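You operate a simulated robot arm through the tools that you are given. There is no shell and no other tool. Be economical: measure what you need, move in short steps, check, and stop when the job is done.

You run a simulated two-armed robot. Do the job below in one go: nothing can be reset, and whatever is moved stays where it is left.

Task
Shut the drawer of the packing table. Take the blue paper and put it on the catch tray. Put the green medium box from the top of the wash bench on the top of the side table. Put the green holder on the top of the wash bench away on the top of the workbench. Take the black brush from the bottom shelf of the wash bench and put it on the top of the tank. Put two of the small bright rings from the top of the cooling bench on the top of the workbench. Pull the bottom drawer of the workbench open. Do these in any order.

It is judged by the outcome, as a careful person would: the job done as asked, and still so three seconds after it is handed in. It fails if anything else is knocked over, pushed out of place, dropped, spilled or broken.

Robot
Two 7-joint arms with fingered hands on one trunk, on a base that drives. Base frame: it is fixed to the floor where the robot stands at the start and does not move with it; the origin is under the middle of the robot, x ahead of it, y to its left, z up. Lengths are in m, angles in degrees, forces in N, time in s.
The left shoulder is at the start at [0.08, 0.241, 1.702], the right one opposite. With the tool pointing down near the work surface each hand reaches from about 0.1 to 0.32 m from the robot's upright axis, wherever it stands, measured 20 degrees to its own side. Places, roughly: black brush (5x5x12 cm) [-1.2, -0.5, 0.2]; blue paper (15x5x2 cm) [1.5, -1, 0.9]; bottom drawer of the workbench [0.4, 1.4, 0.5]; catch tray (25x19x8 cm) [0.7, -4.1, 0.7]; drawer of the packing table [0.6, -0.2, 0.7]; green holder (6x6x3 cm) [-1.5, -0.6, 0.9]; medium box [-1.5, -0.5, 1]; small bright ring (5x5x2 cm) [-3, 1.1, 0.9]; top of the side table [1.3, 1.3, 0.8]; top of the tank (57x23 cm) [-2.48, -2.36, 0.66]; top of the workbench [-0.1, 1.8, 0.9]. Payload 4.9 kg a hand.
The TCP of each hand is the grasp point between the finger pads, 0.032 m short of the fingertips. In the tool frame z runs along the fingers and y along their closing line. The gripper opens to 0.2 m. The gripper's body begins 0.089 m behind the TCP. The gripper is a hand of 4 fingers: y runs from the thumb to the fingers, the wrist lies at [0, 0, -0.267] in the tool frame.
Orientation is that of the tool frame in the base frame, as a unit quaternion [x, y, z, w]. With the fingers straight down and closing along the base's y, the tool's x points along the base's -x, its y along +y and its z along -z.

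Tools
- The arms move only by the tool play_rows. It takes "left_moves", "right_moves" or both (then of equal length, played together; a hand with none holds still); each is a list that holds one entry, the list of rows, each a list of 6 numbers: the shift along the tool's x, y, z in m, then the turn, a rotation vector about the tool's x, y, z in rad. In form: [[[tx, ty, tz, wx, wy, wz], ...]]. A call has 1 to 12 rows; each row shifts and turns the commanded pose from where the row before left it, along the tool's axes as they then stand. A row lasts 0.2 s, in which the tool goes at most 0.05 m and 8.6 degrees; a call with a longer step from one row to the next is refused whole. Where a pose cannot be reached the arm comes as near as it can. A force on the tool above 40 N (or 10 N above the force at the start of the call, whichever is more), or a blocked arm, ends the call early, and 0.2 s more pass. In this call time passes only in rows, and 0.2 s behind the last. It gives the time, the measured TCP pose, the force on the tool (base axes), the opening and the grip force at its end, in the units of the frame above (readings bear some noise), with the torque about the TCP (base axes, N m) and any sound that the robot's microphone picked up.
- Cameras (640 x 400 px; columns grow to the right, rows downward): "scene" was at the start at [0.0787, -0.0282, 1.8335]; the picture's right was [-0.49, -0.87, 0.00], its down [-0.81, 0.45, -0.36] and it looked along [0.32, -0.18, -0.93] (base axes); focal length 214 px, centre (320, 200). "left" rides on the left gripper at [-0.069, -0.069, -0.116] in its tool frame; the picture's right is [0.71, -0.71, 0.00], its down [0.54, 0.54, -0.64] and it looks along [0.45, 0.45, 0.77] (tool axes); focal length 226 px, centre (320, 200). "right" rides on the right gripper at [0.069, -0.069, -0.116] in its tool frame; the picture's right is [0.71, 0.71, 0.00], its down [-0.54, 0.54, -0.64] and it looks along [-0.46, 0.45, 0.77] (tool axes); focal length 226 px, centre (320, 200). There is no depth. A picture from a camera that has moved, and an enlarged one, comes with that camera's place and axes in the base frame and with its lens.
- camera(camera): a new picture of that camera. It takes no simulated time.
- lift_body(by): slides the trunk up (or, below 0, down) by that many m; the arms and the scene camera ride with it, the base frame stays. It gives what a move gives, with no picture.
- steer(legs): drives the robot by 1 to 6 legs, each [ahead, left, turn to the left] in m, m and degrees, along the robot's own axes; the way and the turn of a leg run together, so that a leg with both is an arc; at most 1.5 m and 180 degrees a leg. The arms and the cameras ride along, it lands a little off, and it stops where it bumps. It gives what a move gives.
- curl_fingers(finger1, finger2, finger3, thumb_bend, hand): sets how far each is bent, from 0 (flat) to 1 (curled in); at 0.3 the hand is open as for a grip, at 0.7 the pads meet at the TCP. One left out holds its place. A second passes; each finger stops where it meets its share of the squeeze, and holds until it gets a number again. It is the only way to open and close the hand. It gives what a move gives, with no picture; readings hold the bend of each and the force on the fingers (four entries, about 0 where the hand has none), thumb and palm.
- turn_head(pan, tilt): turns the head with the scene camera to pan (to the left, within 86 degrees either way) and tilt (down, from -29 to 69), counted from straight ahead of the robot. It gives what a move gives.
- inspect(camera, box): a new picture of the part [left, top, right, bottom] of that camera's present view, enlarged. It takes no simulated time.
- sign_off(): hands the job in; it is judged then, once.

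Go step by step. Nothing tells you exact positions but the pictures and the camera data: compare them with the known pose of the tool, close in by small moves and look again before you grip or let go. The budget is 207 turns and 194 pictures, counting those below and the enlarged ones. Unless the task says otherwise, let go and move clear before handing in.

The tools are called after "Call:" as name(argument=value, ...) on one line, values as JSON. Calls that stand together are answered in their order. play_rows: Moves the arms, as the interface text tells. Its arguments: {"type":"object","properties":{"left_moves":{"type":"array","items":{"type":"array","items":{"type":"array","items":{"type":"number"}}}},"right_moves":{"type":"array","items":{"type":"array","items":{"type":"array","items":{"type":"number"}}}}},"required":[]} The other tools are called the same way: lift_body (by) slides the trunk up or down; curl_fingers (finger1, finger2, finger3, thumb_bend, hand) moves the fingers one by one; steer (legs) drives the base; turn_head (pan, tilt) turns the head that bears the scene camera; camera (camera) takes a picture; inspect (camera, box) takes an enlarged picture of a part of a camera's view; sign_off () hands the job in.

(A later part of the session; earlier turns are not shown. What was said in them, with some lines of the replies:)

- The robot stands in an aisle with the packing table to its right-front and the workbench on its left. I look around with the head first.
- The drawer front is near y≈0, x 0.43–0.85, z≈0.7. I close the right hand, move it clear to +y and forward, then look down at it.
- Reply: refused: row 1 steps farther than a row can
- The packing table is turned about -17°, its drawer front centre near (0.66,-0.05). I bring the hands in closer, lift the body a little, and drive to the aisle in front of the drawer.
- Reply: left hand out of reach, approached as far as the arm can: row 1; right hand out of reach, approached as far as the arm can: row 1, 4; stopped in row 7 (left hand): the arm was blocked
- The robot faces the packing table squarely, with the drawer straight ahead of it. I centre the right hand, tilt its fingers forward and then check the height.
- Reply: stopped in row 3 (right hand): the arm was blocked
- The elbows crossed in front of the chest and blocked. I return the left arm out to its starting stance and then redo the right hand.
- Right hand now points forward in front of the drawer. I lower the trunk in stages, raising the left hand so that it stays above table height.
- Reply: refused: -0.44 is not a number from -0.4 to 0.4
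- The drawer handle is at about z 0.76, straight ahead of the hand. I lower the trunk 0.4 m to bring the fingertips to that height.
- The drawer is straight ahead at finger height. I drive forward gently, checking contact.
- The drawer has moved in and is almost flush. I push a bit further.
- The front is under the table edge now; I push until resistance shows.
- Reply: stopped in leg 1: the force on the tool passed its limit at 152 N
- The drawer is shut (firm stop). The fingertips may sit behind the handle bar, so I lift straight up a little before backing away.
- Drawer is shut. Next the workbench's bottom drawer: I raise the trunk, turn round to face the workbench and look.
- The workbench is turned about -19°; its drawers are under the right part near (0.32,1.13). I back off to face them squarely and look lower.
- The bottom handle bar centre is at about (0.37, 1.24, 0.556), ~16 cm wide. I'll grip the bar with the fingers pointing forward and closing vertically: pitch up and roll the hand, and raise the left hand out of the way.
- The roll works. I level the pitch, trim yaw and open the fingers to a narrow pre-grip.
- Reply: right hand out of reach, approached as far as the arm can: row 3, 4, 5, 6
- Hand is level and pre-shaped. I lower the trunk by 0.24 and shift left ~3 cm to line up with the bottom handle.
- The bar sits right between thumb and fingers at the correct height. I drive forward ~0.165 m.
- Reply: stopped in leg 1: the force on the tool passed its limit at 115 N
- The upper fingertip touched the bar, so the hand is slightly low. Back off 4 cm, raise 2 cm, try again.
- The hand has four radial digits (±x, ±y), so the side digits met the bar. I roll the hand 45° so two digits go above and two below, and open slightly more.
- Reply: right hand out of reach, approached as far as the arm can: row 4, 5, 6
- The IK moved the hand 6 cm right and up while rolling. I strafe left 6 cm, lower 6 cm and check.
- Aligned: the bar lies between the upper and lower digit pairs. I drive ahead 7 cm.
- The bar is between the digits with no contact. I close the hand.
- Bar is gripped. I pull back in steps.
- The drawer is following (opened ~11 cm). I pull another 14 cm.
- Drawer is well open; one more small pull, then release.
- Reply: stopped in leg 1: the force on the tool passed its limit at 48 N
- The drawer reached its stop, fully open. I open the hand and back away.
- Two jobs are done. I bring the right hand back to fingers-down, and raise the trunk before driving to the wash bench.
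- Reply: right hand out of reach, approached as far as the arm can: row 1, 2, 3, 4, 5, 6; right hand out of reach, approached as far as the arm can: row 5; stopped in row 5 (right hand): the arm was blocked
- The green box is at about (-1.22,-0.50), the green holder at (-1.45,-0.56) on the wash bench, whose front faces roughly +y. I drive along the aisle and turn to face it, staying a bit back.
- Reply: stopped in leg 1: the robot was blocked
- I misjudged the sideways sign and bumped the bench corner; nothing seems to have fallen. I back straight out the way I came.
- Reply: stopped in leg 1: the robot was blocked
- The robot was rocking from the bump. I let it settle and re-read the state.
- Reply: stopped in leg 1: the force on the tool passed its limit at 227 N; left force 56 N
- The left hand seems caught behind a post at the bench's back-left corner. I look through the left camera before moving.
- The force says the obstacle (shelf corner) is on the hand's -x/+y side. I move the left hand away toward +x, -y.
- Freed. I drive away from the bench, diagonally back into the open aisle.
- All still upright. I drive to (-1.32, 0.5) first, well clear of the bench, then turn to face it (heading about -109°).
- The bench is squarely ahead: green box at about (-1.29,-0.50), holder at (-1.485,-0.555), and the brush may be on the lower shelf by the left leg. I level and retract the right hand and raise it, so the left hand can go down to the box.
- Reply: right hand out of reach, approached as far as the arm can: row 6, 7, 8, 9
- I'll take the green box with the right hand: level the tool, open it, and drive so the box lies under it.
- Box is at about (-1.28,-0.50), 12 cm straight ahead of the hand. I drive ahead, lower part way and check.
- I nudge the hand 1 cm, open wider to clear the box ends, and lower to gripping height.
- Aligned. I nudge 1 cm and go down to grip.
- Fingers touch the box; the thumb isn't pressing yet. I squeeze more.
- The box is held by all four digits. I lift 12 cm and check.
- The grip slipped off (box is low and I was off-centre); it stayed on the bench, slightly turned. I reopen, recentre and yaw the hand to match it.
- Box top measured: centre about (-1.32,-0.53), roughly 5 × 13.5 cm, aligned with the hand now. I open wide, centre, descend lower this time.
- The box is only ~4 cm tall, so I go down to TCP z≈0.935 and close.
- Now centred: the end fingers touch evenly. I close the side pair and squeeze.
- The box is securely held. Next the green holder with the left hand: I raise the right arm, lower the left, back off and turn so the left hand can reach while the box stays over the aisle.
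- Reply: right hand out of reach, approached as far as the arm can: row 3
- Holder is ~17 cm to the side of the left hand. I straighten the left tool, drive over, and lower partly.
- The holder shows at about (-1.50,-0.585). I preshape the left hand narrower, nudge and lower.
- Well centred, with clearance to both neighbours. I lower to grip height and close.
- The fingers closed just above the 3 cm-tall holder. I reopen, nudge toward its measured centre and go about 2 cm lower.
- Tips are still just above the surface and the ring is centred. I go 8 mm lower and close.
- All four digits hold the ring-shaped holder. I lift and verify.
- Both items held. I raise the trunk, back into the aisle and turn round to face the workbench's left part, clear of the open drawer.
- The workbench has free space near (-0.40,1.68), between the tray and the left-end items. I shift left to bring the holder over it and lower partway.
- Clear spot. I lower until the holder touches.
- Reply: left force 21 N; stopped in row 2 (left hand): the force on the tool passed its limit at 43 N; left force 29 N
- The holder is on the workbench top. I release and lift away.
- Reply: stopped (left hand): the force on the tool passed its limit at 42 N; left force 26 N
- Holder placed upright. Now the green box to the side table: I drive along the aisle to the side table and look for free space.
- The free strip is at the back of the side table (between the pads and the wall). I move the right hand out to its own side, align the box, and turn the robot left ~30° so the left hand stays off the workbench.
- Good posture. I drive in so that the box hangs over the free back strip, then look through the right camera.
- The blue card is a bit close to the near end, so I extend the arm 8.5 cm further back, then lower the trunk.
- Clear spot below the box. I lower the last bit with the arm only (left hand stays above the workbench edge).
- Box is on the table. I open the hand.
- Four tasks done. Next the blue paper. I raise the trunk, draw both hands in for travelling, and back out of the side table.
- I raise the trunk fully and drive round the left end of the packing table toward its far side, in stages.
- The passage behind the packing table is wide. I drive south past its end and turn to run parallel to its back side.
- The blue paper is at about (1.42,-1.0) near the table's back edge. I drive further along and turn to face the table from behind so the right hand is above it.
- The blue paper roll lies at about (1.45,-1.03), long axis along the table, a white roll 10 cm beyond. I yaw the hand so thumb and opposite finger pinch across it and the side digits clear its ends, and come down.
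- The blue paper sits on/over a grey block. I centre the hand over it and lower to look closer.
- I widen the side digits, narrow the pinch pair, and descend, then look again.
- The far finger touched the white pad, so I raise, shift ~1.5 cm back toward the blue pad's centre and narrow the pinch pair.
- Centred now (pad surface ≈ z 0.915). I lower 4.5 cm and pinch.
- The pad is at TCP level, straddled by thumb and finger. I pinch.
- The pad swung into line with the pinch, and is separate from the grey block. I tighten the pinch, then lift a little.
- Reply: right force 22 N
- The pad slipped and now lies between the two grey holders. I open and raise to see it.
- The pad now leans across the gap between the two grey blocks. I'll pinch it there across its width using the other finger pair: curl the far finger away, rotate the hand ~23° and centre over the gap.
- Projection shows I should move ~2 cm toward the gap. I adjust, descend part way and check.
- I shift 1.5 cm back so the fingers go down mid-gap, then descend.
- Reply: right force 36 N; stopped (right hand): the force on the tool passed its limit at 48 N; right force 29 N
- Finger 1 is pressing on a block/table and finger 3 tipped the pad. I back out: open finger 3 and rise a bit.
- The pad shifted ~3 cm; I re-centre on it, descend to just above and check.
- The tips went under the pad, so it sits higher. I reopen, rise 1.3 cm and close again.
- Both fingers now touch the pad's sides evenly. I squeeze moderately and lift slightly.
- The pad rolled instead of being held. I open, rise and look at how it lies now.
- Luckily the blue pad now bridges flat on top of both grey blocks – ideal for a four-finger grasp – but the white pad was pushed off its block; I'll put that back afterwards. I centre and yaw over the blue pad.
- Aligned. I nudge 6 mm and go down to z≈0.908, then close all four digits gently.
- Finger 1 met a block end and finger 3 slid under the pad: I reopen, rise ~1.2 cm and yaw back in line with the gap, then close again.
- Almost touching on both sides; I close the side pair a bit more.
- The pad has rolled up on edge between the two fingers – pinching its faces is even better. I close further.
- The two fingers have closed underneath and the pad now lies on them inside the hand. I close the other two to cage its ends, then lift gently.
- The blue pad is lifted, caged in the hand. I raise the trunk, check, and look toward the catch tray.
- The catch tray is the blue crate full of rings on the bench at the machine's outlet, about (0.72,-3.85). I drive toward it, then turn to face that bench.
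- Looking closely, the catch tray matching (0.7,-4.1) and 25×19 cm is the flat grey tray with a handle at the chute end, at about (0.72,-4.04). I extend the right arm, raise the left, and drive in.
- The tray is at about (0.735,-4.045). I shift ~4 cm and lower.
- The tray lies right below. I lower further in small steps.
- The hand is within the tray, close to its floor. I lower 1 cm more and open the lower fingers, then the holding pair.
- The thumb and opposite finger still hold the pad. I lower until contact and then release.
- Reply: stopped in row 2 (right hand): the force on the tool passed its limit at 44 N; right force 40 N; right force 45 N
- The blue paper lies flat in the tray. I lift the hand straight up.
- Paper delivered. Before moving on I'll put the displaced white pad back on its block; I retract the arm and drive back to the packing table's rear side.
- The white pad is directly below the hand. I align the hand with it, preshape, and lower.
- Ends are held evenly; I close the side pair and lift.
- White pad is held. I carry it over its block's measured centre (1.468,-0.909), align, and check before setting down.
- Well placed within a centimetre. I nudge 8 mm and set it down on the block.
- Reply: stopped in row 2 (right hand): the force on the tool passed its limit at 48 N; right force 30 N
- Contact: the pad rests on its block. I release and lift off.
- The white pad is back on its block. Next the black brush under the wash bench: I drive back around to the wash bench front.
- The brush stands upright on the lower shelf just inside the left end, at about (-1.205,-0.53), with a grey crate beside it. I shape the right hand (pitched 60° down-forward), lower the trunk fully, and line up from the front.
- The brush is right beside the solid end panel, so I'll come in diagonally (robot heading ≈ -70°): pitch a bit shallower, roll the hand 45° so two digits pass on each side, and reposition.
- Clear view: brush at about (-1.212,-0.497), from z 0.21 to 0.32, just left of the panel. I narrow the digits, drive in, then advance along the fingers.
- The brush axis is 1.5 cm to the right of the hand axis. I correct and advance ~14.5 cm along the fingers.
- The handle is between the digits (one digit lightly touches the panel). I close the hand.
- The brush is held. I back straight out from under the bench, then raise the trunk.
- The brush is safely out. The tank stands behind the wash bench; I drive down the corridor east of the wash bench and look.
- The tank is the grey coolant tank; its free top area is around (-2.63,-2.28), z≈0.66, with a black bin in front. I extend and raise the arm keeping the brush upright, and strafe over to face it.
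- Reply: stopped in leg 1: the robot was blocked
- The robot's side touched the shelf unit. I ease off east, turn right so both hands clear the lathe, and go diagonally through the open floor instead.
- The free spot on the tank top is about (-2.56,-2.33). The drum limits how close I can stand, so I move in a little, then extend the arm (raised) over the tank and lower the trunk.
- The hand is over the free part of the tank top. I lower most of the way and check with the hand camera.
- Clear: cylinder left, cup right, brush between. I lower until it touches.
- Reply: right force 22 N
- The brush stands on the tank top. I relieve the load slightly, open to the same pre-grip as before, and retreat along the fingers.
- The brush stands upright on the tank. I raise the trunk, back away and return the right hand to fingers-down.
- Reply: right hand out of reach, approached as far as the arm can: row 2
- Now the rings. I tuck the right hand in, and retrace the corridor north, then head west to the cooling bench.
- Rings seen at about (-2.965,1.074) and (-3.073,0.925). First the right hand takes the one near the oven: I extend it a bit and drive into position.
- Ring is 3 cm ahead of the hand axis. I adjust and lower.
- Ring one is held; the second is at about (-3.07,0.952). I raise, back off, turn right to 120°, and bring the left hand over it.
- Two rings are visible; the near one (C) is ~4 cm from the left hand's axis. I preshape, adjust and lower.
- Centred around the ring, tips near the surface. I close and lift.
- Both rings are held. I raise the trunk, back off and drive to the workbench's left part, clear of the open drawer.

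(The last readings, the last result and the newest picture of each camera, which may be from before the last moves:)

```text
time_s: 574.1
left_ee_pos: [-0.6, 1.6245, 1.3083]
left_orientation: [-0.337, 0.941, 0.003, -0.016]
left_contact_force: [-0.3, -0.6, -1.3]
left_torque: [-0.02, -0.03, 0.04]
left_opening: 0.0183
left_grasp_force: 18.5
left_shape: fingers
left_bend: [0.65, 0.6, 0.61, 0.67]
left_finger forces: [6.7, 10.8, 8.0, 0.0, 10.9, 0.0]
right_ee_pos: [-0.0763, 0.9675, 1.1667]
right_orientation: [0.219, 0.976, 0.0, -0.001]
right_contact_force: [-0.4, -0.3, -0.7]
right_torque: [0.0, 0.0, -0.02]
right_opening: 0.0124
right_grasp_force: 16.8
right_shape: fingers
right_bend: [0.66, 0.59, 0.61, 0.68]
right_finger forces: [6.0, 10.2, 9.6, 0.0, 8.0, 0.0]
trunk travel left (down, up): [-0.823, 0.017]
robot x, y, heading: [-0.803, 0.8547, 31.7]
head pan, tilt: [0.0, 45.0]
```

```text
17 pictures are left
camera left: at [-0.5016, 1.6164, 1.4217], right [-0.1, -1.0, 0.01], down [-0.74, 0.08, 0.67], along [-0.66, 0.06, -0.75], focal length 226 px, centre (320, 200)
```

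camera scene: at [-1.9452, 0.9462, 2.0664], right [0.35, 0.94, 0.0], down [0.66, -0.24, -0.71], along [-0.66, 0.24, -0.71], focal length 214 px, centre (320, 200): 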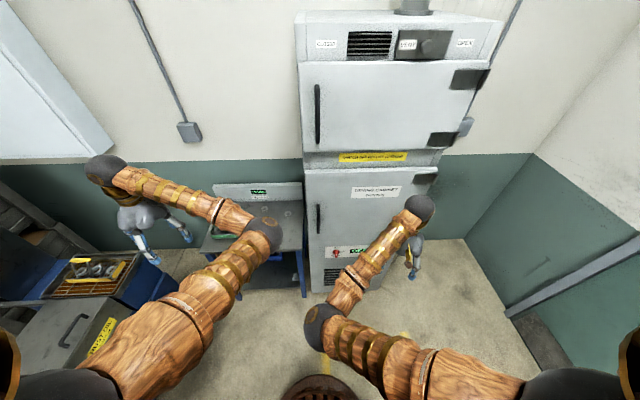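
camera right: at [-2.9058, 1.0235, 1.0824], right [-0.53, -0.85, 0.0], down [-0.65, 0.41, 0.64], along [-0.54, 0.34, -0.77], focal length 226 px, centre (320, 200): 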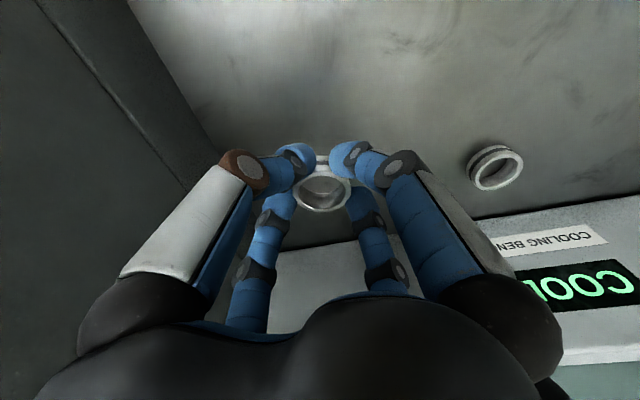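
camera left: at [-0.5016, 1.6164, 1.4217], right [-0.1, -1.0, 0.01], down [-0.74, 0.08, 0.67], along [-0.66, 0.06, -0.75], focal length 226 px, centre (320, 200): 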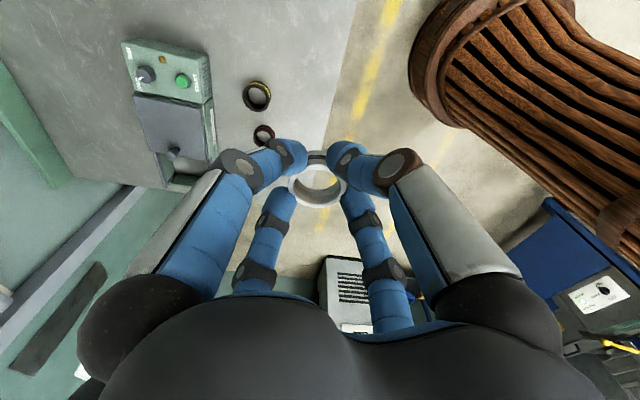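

Free spot for the first ring: about (-0.42,1.81), behind the green holder. I lower the left arm, raise the right arm (to keep it above the bench edge), and drive in.

Call:
play_rows(left_moves=[[[0, 0, 0.03, 0, 0, 0], [0, 0, 0.03, 0, 0, 0], [0, 0, 0.03, 0, 0, 0], [0, 0, 0.03, 0, 0, 0]]], right_moves=[[[0, 0, -0.045, 0, 0, 0], [0, 0, -0.045, 0, 0, 0], [0, 0, -0.045, 0, 0, 0], [0, 0, -0.045, 0, 0, 0]]])

Call:
steer(legs=[[0.25, 0.067, 0]])

Call:
lift_body(by=-0.18)

Call:
camera(camera="left")

```text
time_s: 575.1
left_ee_pos: [-0.6036, 1.6296, 1.184]
left_orientation: [-0.338, 0.941, 0.0, -0.016]
left_contact_force: [0.0, 1.1, -1.4]
left_torque: [-0.05, 0.02, -0.04]
left_opening: 0.0178
left_grasp_force: 18.3
left_shape: fingers
left_bend: [0.65, 0.6, 0.61, 0.67]
left_finger forces: [6.9, 10.9, 8.0, 0.0, 10.9, 0.0]
right_ee_pos: [-0.0771, 0.9705, 1.3464]
right_orientation: [0.219, 0.976, -0.003, 0.0]
right_contact_force: [-0.1, 0.0, -0.2]
right_torque: [-0.03, -0.01, 0.02]
right_opening: 0.0114
right_grasp_force: 16.0
right_shape: fingers
right_bend: [0.66, 0.59, 0.61, 0.68]
right_finger forces: [5.6, 10.1, 9.2, 0.0, 7.5, 0.1]
trunk travel left (down, up): [-0.823, 0.017]
robot x, y, heading: [-0.8006, 0.8565, 31.7]
head pan, tilt: [0.0, 45.0]
```

```text
time_s: 577.0
left_ee_pos: [-0.4349, 1.8106, 1.1904]
left_orientation: [-0.34, 0.94, 0.003, -0.015]
left_contact_force: [0.1, -0.5, -0.8]
left_torque: [0.05, 0.01, -0.02]
left_opening: 0.0178
left_grasp_force: 18.5
left_shape: fingers
left_bend: [0.65, 0.6, 0.61, 0.67]
left_finger forces: [6.7, 10.8, 8.0, 0.0, 10.9, 0.1]
right_ee_pos: [0.0981, 1.1522, 1.3482]
right_orientation: [0.216, 0.976, 0.002, 0.0]
right_contact_force: [0.0, -0.1, -1.3]
right_torque: [0.07, -0.03, 0.02]
right_opening: 0.0112
right_grasp_force: 16.4
right_shape: fingers
right_bend: [0.66, 0.59, 0.61, 0.68]
right_finger forces: [5.6, 10.0, 9.1, 0.1, 7.5, 0.0]
trunk travel left (down, up): [-0.823, 0.017]
robot x, y, heading: [-0.6269, 1.0417, 31.8]
head pan, tilt: [0.0, 45.0]
```

```text
time_s: 579.0
left_ee_pos: [-0.4306, 1.8151, 1.0084]
left_orientation: [-0.339, 0.941, 0.003, -0.016]
left_contact_force: [-0.6, 0.2, 0.0]
left_torque: [-0.03, -0.01, 0.0]
left_opening: 0.0181
left_grasp_force: 18.2
left_shape: fingers
left_bend: [0.65, 0.6, 0.61, 0.67]
left_finger forces: [6.7, 10.9, 8.0, 0.0, 10.9, 0.0]
right_ee_pos: [0.0995, 1.1567, 1.1646]
right_orientation: [0.217, 0.976, -0.001, -0.001]
right_contact_force: [0.4, -0.7, -1.6]
right_torque: [0.01, 0.05, -0.03]
right_opening: 0.0116
right_grasp_force: 16.2
right_shape: fingers
right_bend: [0.66, 0.59, 0.61, 0.68]
right_finger forces: [5.6, 10.1, 9.0, 0.1, 7.5, 0.0]
trunk travel left (down, up): [-0.643, 0.197]
robot x, y, heading: [-0.6254, 1.0453, 31.9]
head pan, tilt: [0.0, 45.0]
```

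```text
16 pictures are left
camera left: at [-0.3319, 1.8064, 1.1204], right [-0.09, -1.0, 0.01], down [-0.74, 0.07, 0.67], along [-0.66, 0.06, -0.74], focal length 226 px, centre (320, 200)
```

left: 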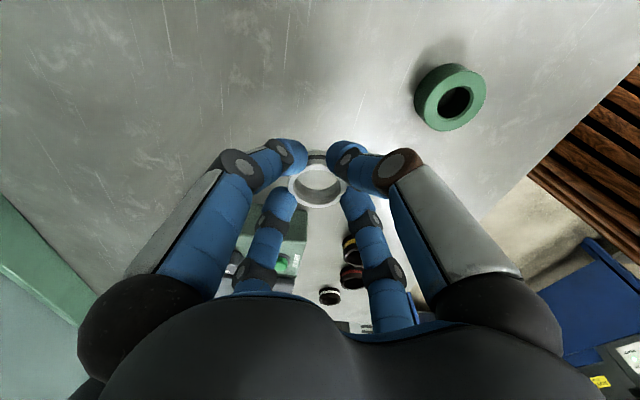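

Clear beneath. I lower until contact and release.

Call:
lift_body(by=-0.07)

Call:
play_rows(left_moves=[[[0, 0, 0.006, 0, 0, 0], [0, 0, 0.005, 0, 0, 0], [0, 0, 0.004, 0, 0, 0]]])

Call:
curl_fingers(hand="left", finger1=0.48, finger2=0.48, finger3=0.48, thumb_bend=0.48)

Call:
lift_body(by=0.25)

Call:
camera(camera="left")

```text
time_s: 580.1
left_ee_pos: [-0.4319, 1.8138, 0.937]
left_orientation: [-0.34, 0.94, 0.004, -0.016]
left_contact_force: [0.5, 0.3, -0.7]
left_torque: [-0.02, -0.03, 0.01]
left_opening: 0.018
left_grasp_force: 18.5
left_shape: fingers
left_bend: [0.65, 0.6, 0.61, 0.67]
left_finger forces: [6.8, 10.8, 7.9, 0.0, 10.9, 0.0]
right_ee_pos: [0.1003, 1.1576, 1.0972]
right_orientation: [0.216, 0.976, 0.0, 0.0]
right_contact_force: [0.2, 0.3, 0.2]
right_torque: [-0.04, -0.01, -0.01]
right_opening: 0.0115
right_grasp_force: 16.4
right_shape: fingers
right_bend: [0.66, 0.59, 0.61, 0.68]
right_finger forces: [5.7, 10.2, 9.2, 0.0, 7.4, 0.1]
trunk travel left (down, up): [-0.573, 0.267]
robot x, y, heading: [-0.626, 1.0408, 31.7]
head pan, tilt: [0.0, 45.0]
```

```text
time_s: 580.9
left_ee_pos: [-0.4307, 1.8135, 0.9259]
left_orientation: [-0.34, 0.94, 0.005, -0.014]
left_contact_force: [0.7, -1.4, 22.5]
left_torque: [0.1, 0.36, 0.01]
left_opening: 0.0182
left_grasp_force: 23.4
left_shape: fingers
left_bend: [0.65, 0.6, 0.61, 0.67]
left_finger forces: [8.7, 12.9, 11.4, 0.0, 13.5, 0.0]
right_ee_pos: [0.101, 1.1552, 1.0963]
right_orientation: [0.216, 0.976, 0.0, -0.001]
right_contact_force: [0.6, 0.5, -1.0]
right_torque: [-0.02, 0.01, -0.02]
right_opening: 0.0113
right_grasp_force: 15.4
right_shape: fingers
right_bend: [0.66, 0.59, 0.61, 0.68]
right_finger forces: [5.7, 10.1, 9.1, 0.1, 7.6, 0.0]
trunk travel left (down, up): [-0.573, 0.267]
robot x, y, heading: [-0.6291, 1.0426, 31.5]
head pan, tilt: [0.0, 45.0]
```

```text
time_s: 581.9
left_ee_pos: [-0.4335, 1.8128, 0.9237]
left_orientation: [-0.34, 0.94, 0.004, -0.016]
left_contact_force: [-5.1, -0.6, 20.5]
left_torque: [0.05, -0.69, -0.01]
left_opening: 0.067
left_grasp_force: 9.5
left_shape: fingers
left_bend: [0.5, 0.48, 0.48, 0.49]
left_finger forces: [12.9, 0.0, 0.0, 0.0, 7.8, 0.0]
right_ee_pos: [0.0994, 1.1563, 1.0965]
right_orientation: [0.216, 0.976, 0.0, -0.001]
right_contact_force: [-0.1, 0.1, -0.8]
right_torque: [-0.01, 0.01, 0.03]
right_opening: 0.0112
right_grasp_force: 16.5
right_shape: fingers
right_bend: [0.66, 0.59, 0.61, 0.68]
right_finger forces: [5.6, 10.1, 9.1, 0.1, 7.5, 0.0]
trunk travel left (down, up): [-0.573, 0.267]
robot x, y, heading: [-0.6267, 1.0408, 31.8]
head pan, tilt: [0.0, 45.0]
```

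```text
time_s: 584.4
left_ee_pos: [-0.4316, 1.814, 1.1725]
left_orientation: [-0.339, 0.94, 0.004, -0.018]
left_contact_force: [-0.2, -0.5, 0.2]
left_torque: [-0.04, -0.01, 0.01]
left_opening: 0.0764
left_grasp_force: 0.0
left_shape: fingers
left_bend: [0.48, 0.48, 0.48, 0.48]
left_finger forces: [0.1, 0.1, 0.0, 0.0, 0.0, 0.0]
right_ee_pos: [0.1012, 1.1579, 1.346]
right_orientation: [0.217, 0.976, -0.001, -0.001]
right_contact_force: [0.4, -0.4, 0.1]
right_torque: [0.0, 0.01, -0.01]
right_opening: 0.0112
right_grasp_force: 16.1
right_shape: fingers
right_bend: [0.66, 0.59, 0.61, 0.68]
right_finger forces: [5.7, 10.1, 9.0, 0.0, 7.4, 0.1]
trunk travel left (down, up): [-0.823, 0.017]
robot x, y, heading: [-0.6292, 1.0395, 31.9]
head pan, tilt: [0.0, 45.0]
```

```text
15 pictures are left
camera left: at [-0.3328, 1.8071, 1.2849], right [-0.09, -1.0, 0.01], down [-0.74, 0.07, 0.67], along [-0.67, 0.05, -0.74], focal length 226 px, centre (320, 200)
```

left: 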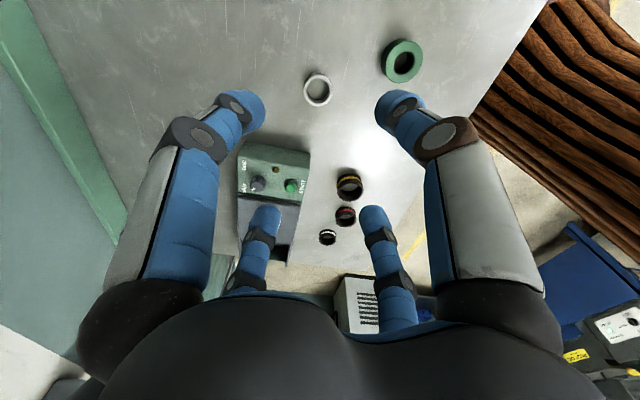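

Ring one is placed. For the second I turn to face the bench and bring the right hand over (-0.28,1.80).

Call:
steer(legs=[[0, 0, 39], [0.15, 0.195, 0]])

Call:
lift_body(by=-0.22)

Call:
camera(camera="right")

```text
time_s: 588.1
left_ee_pos: [-1.0925, 1.9679, 1.1746]
left_orientation: [-0.632, 0.775, 0.0, -0.016]
left_contact_force: [0.5, 0.2, 0.9]
left_torque: [0.03, 0.05, 0.02]
left_opening: 0.0761
left_grasp_force: 0.0
left_shape: fingers
left_bend: [0.48, 0.48, 0.48, 0.48]
left_finger forces: [0.0, 0.0, 0.0, 0.1, 0.1, 0.1]
right_ee_pos: [-0.2651, 1.7872, 1.3457]
right_orientation: [-0.118, 0.993, 0.001, -0.002]
right_contact_force: [0.7, -1.2, -0.7]
right_torque: [0.05, 0.07, -0.02]
right_opening: 0.0113
right_grasp_force: 15.7
right_shape: fingers
right_bend: [0.67, 0.59, 0.61, 0.68]
right_finger forces: [5.4, 10.0, 9.1, 0.0, 7.0, 0.1]
trunk travel left (down, up): [-0.823, 0.017]
robot x, y, heading: [-0.7636, 1.2436, 70.6]
head pan, tilt: [0.0, 45.0]
```

```text
time_s: 590.4
left_ee_pos: [-1.0944, 1.9712, 0.9526]
left_orientation: [-0.633, 0.774, -0.003, -0.018]
left_contact_force: [0.6, 0.3, -0.2]
left_torque: [-0.02, -0.01, -0.01]
left_opening: 0.076
left_grasp_force: 0.1
left_shape: fingers
left_bend: [0.48, 0.48, 0.48, 0.48]
left_finger forces: [0.0, 0.0, 0.0, 0.0, 0.1, 0.1]
right_ee_pos: [-0.2674, 1.7906, 1.1258]
right_orientation: [-0.119, 0.993, -0.001, -0.001]
right_contact_force: [0.4, -0.4, -0.6]
right_torque: [0.01, -0.01, -0.01]
right_opening: 0.011
right_grasp_force: 15.9
right_shape: fingers
right_bend: [0.67, 0.59, 0.61, 0.68]
right_finger forces: [5.4, 10.1, 9.1, 0.0, 7.1, 0.0]
trunk travel left (down, up): [-0.603, 0.237]
robot x, y, heading: [-0.7599, 1.2477, 70.8]
head pan, tilt: [0.0, 45.0]
```

```text
14 pictures are left
camera right: at [-0.3183, 1.7075, 1.2417], right [-0.85, 0.52, 0.0], down [0.4, 0.66, 0.64], along [0.33, 0.55, -0.77], focal length 226 px, centre (320, 200)
```

right: 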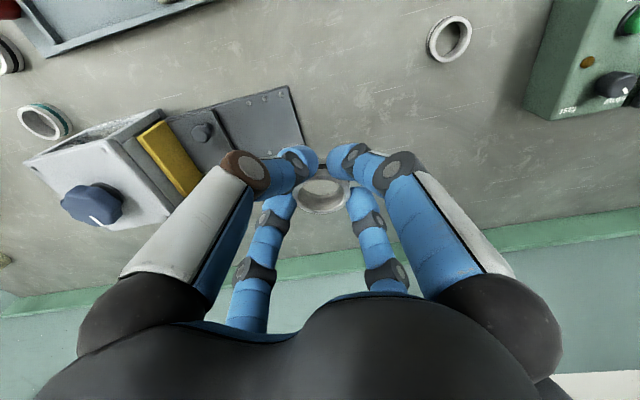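

A device plate is near on one side, so I shift 6 cm toward the open space between it and ring one, then lower.

Call:
play_rows(right_moves=[[[0.021, 0.021, 0, 0, 0, 0], [0.021, 0.021, 0, 0, 0, 0], [0, 0, 0.04, 0, 0, 0], [0, 0, 0.04, 0, 0, 0], [0, 0, 0.04, 0, 0, 0]]])

Call:
camera(camera="right")

```text
time_s: 591.6
left_ee_pos: [-1.0955, 1.9714, 0.9514]
left_orientation: [-0.632, 0.775, -0.003, -0.016]
left_contact_force: [-0.3, -0.6, -0.1]
left_torque: [-0.02, -0.01, 0.03]
left_opening: 0.0763
left_grasp_force: 0.0
left_shape: fingers
left_bend: [0.48, 0.48, 0.48, 0.48]
left_finger forces: [0.0, 0.0, 0.1, 0.1, 0.1, 0.0]
right_ee_pos: [-0.3181, 1.8222, 1.0056]
right_orientation: [-0.118, 0.993, -0.001, -0.001]
right_contact_force: [-0.7, 0.2, -0.7]
right_torque: [-0.04, -0.02, 0.01]
right_opening: 0.0105
right_grasp_force: 16.2
right_shape: fingers
right_bend: [0.67, 0.59, 0.61, 0.68]
right_finger forces: [5.5, 10.1, 9.0, 0.1, 7.2, 0.1]
trunk travel left (down, up): [-0.603, 0.237]
robot x, y, heading: [-0.7607, 1.2445, 70.8]
head pan, tilt: [0.0, 45.0]
```

```text
13 pictures are left
camera right: at [-0.3684, 1.7386, 1.122], right [-0.85, 0.52, 0.0], down [0.4, 0.66, 0.64], along [0.33, 0.55, -0.77], focal length 226 px, centre (320, 200)
```

right: 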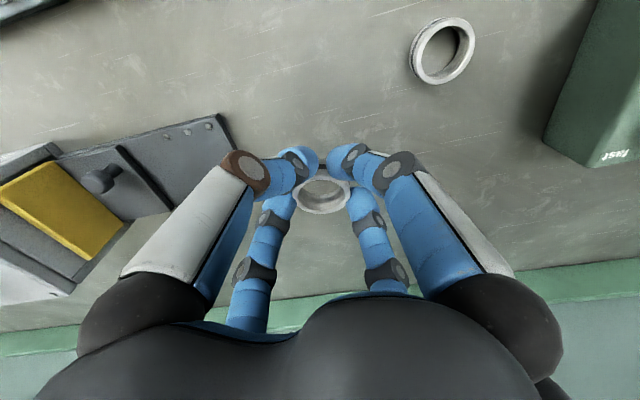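

Call:
play_rows(right_moves=[[[0, 0, 0.04, 0, 0, 0], [0, 0, 0.028, 0, 0, 0], [0, 0, 0.007, 0, 0, 0], [0, 0, 0.005, 0, 0, 0], [0, 0, 0.004, 0, 0, 0]]])

Call:
curl_fingers(hand="right", finger1=0.48, finger2=0.48, finger3=0.48, thumb_bend=0.48)

Call:
lift_body(by=0.22)

Call:
camera(camera="right")

```text
time_s: 592.8
left_ee_pos: [-1.0949, 1.9705, 0.952]
left_orientation: [-0.632, 0.775, -0.003, -0.016]
left_contact_force: [-0.4, 1.0, 0.4]
left_torque: [-0.02, 0.01, 0.0]
left_opening: 0.076
left_grasp_force: 0.1
left_shape: fingers
left_bend: [0.48, 0.48, 0.48, 0.48]
left_finger forces: [0.0, 0.1, 0.0, 0.0, 0.0, 0.0]
right_ee_pos: [-0.3197, 1.8211, 0.924]
right_orientation: [-0.118, 0.993, 0.0, 0.0]
right_contact_force: [-0.8, -1.0, 11.5]
right_torque: [0.36, -0.19, -0.01]
right_opening: 0.0106
right_grasp_force: 17.8
right_shape: fingers
right_bend: [0.67, 0.59, 0.61, 0.68]
right_finger forces: [5.6, 11.2, 11.0, 0.1, 9.1, 0.1]
trunk travel left (down, up): [-0.603, 0.237]
robot x, y, heading: [-0.7634, 1.2452, 70.6]
head pan, tilt: [0.0, 45.0]
```

```text
time_s: 593.8
left_ee_pos: [-1.0957, 1.9692, 0.9532]
left_orientation: [-0.632, 0.775, -0.002, -0.016]
left_contact_force: [0.1, 0.7, -0.5]
left_torque: [0.01, -0.02, -0.02]
left_opening: 0.0761
left_grasp_force: 0.1
left_shape: fingers
left_bend: [0.48, 0.48, 0.48, 0.48]
left_finger forces: [0.1, 0.0, 0.0, 0.0, 0.0, 0.0]
right_ee_pos: [-0.3207, 1.8195, 0.9238]
right_orientation: [-0.118, 0.993, -0.001, 0.0]
right_contact_force: [-2.9, -1.4, 14.4]
right_torque: [0.6, -0.28, 0.0]
right_opening: 0.076
right_grasp_force: 8.3
right_shape: fingers
right_bend: [0.48, 0.49, 0.49, 0.48]
right_finger forces: [0.3, 7.9, 7.1, 0.0, 0.2, 0.0]
trunk travel left (down, up): [-0.603, 0.237]
robot x, y, heading: [-0.7627, 1.2462, 70.6]
head pan, tilt: [0.0, 45.0]
```

```text
time_s: 596.1
left_ee_pos: [-1.0961, 1.9712, 1.172]
left_orientation: [-0.632, 0.775, -0.003, -0.016]
left_contact_force: [-0.3, 0.1, 0.1]
left_torque: [0.0, -0.01, 0.0]
left_opening: 0.0758
left_grasp_force: 0.1
left_shape: fingers
left_bend: [0.48, 0.48, 0.48, 0.48]
left_finger forces: [0.0, 0.1, 0.0, 0.1, 0.1, 0.0]
right_ee_pos: [-0.3207, 1.8212, 1.1406]
right_orientation: [-0.118, 0.993, -0.001, -0.001]
right_contact_force: [0.3, -0.2, -0.4]
right_torque: [0.0, 0.02, 0.0]
right_opening: 0.0758
right_grasp_force: 0.1
right_shape: fingers
right_bend: [0.48, 0.48, 0.48, 0.48]
right_finger forces: [0.0, 0.0, 0.0, 0.0, 0.0, 0.1]
trunk travel left (down, up): [-0.823, 0.017]
robot x, y, heading: [-0.7618, 1.2481, 70.8]
head pan, tilt: [0.0, 45.0]
```

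```text
12 pictures are left
camera right: at [-0.3698, 1.7377, 1.2572], right [-0.85, 0.52, 0.0], down [0.4, 0.66, 0.64], along [0.33, 0.55, -0.77], focal length 226 px, centre (320, 200)
```

right: 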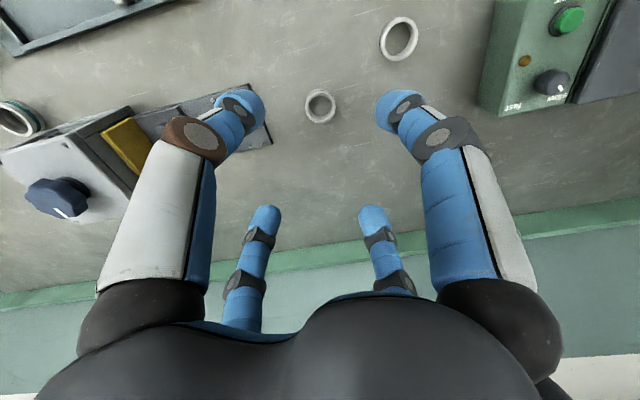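

Both rings are on the workbench. I back away and take a final look at the workbench and surroundings.

Call:
steer(legs=[[-0.6, 0, 0], [0, 0, -20]])

Call:
turn_head(pan=-10, tilt=40)

Call:
camera(camera="scene")

Call:
turn_head(pan=-80, tilt=35)

Call:
camera(camera="scene")

```text
time_s: 600.5
left_ee_pos: [-1.0219, 1.4889, 1.1714]
left_orientation: [-0.487, 0.873, -0.001, -0.016]
left_contact_force: [0.2, -0.9, 0.3]
left_torque: [-0.02, -0.02, 0.01]
left_opening: 0.0763
left_grasp_force: 0.0
left_shape: fingers
left_bend: [0.48, 0.48, 0.48, 0.48]
left_finger forces: [0.0, 0.0, 0.1, 0.0, 0.0, 0.0]
right_ee_pos: [-0.344, 1.0814, 1.1436]
right_orientation: [0.056, 0.998, -0.001, -0.001]
right_contact_force: [-0.6, 0.2, 0.4]
right_torque: [0.02, 0.0, 0.01]
right_opening: 0.0761
right_grasp_force: 0.0
right_shape: fingers
right_bend: [0.48, 0.48, 0.48, 0.48]
right_finger forces: [0.0, 0.0, 0.0, 0.0, 0.0, 0.0]
trunk travel left (down, up): [-0.823, 0.017]
robot x, y, heading: [-0.9599, 0.6932, 50.4]
head pan, tilt: [0.0, 45.0]
```

```text
time_s: 601.3
left_ee_pos: [-1.0209, 1.4884, 1.1719]
left_orientation: [-0.488, 0.873, 0.0, -0.017]
left_contact_force: [0.2, 0.0, -0.2]
left_torque: [0.04, 0.03, -0.01]
left_opening: 0.0762
left_grasp_force: 0.0
left_shape: fingers
left_bend: [0.48, 0.48, 0.48, 0.48]
left_finger forces: [0.0, 0.0, 0.0, 0.0, 0.1, 0.0]
right_ee_pos: [-0.3439, 1.0819, 1.1409]
right_orientation: [0.055, 0.999, -0.001, -0.001]
right_contact_force: [0.8, -0.7, -0.5]
right_torque: [0.01, 0.0, 0.01]
right_opening: 0.0761
right_grasp_force: 0.1
right_shape: fingers
right_bend: [0.48, 0.48, 0.48, 0.48]
right_finger forces: [0.1, 0.0, 0.0, 0.1, 0.0, 0.0]
trunk travel left (down, up): [-0.823, 0.017]
robot x, y, heading: [-0.9557, 0.6943, 50.9]
head pan, tilt: [-10.0, 40.0]
```

```text
11 pictures are left
camera scene: at [-0.874, 0.7711, 2.0836], right [0.65, -0.76, 0.0], down [-0.49, -0.42, -0.77], along [0.58, 0.5, -0.64], focal length 214 px, centre (320, 200)
```

scene: 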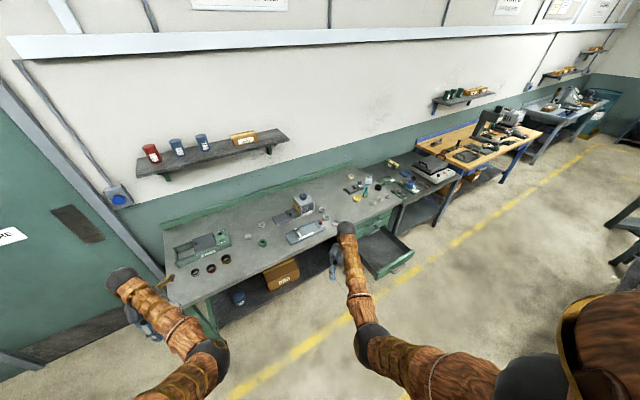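

```text
time_s: 602.7
left_ee_pos: [-1.0213, 1.4885, 1.1711]
left_orientation: [-0.488, 0.873, 0.0, -0.017]
left_contact_force: [0.0, 0.2, -0.8]
left_torque: [-0.01, -0.02, -0.01]
left_opening: 0.0761
left_grasp_force: 0.1
left_shape: fingers
left_bend: [0.48, 0.48, 0.48, 0.48]
left_finger forces: [0.0, 0.1, 0.0, 0.0, 0.0, 0.0]
right_ee_pos: [-0.3431, 1.0814, 1.1416]
right_orientation: [0.056, 0.998, -0.001, -0.001]
right_contact_force: [0.2, -0.6, 0.1]
right_torque: [0.01, 0.02, -0.01]
right_opening: 0.0761
right_grasp_force: 0.0
right_shape: fingers
right_bend: [0.48, 0.48, 0.48, 0.48]
right_finger forces: [0.0, 0.1, 0.0, 0.0, 0.0, 0.0]
trunk travel left (down, up): [-0.823, 0.017]
robot x, y, heading: [-0.9585, 0.6963, 50.7]
head pan, tilt: [-80.0, 35.0]
```

```text
10 pictures are left
camera scene: at [-0.8612, 0.6725, 2.0912], right [-0.49, -0.87, 0.0], down [-0.5, 0.28, -0.82], along [0.71, -0.4, -0.57], focal length 214 px, centre (320, 200)
```

scene: 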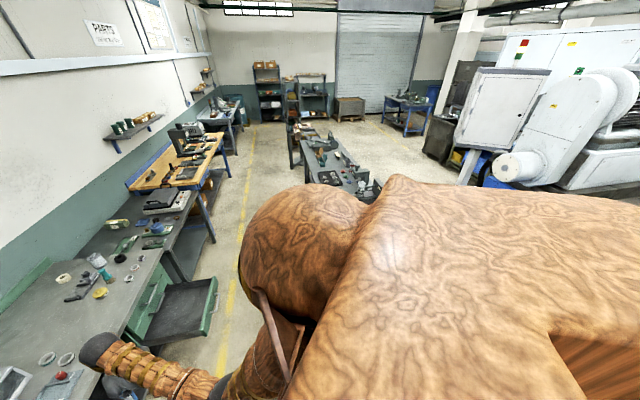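

The workbench drawer is open, the box is on the side table, and the holder and both rings are on the workbench. Both hands are empty and clear, so I hand the job in.

Call:
sign_off()

```text
The job is handed in.
```

I finished all seven tasks and handed the job in, but a few other things were touched along the way and may count against it.

| Task | Result |
|---|---|
| Packing table drawer | Pushed in until it stopped |
| Blue paper | Lying flat in the grey catch tray by the machine outlet |
| Green medium box | On the back of the side table |
| Green holder | On the workbench |
| Black brush | Standing upright on the tank |
| Small bright rings | Two moved to the workbench |
| Bottom drawer of the workbench | Pulled out to its stop |

In the last views the workbench drawer was still open, and the holder, rings and box were in place. I did not look again at the packing drawer, paper or brush after finishing them.

- **White pad:** it was knocked off its grey block while I picked up the blue paper. I put it back, to within about a centimetre by the camera, but it may not be exactly where it was.
- **Grey blocks:** the two blocks that held the pads were touched by the fingers and may have shifted slightly.
- **Wash bench:** the robot bumped its corner, the left arm caught on its shelf end, and later the robot's side touched the shelf. Nothing fell that I could see.
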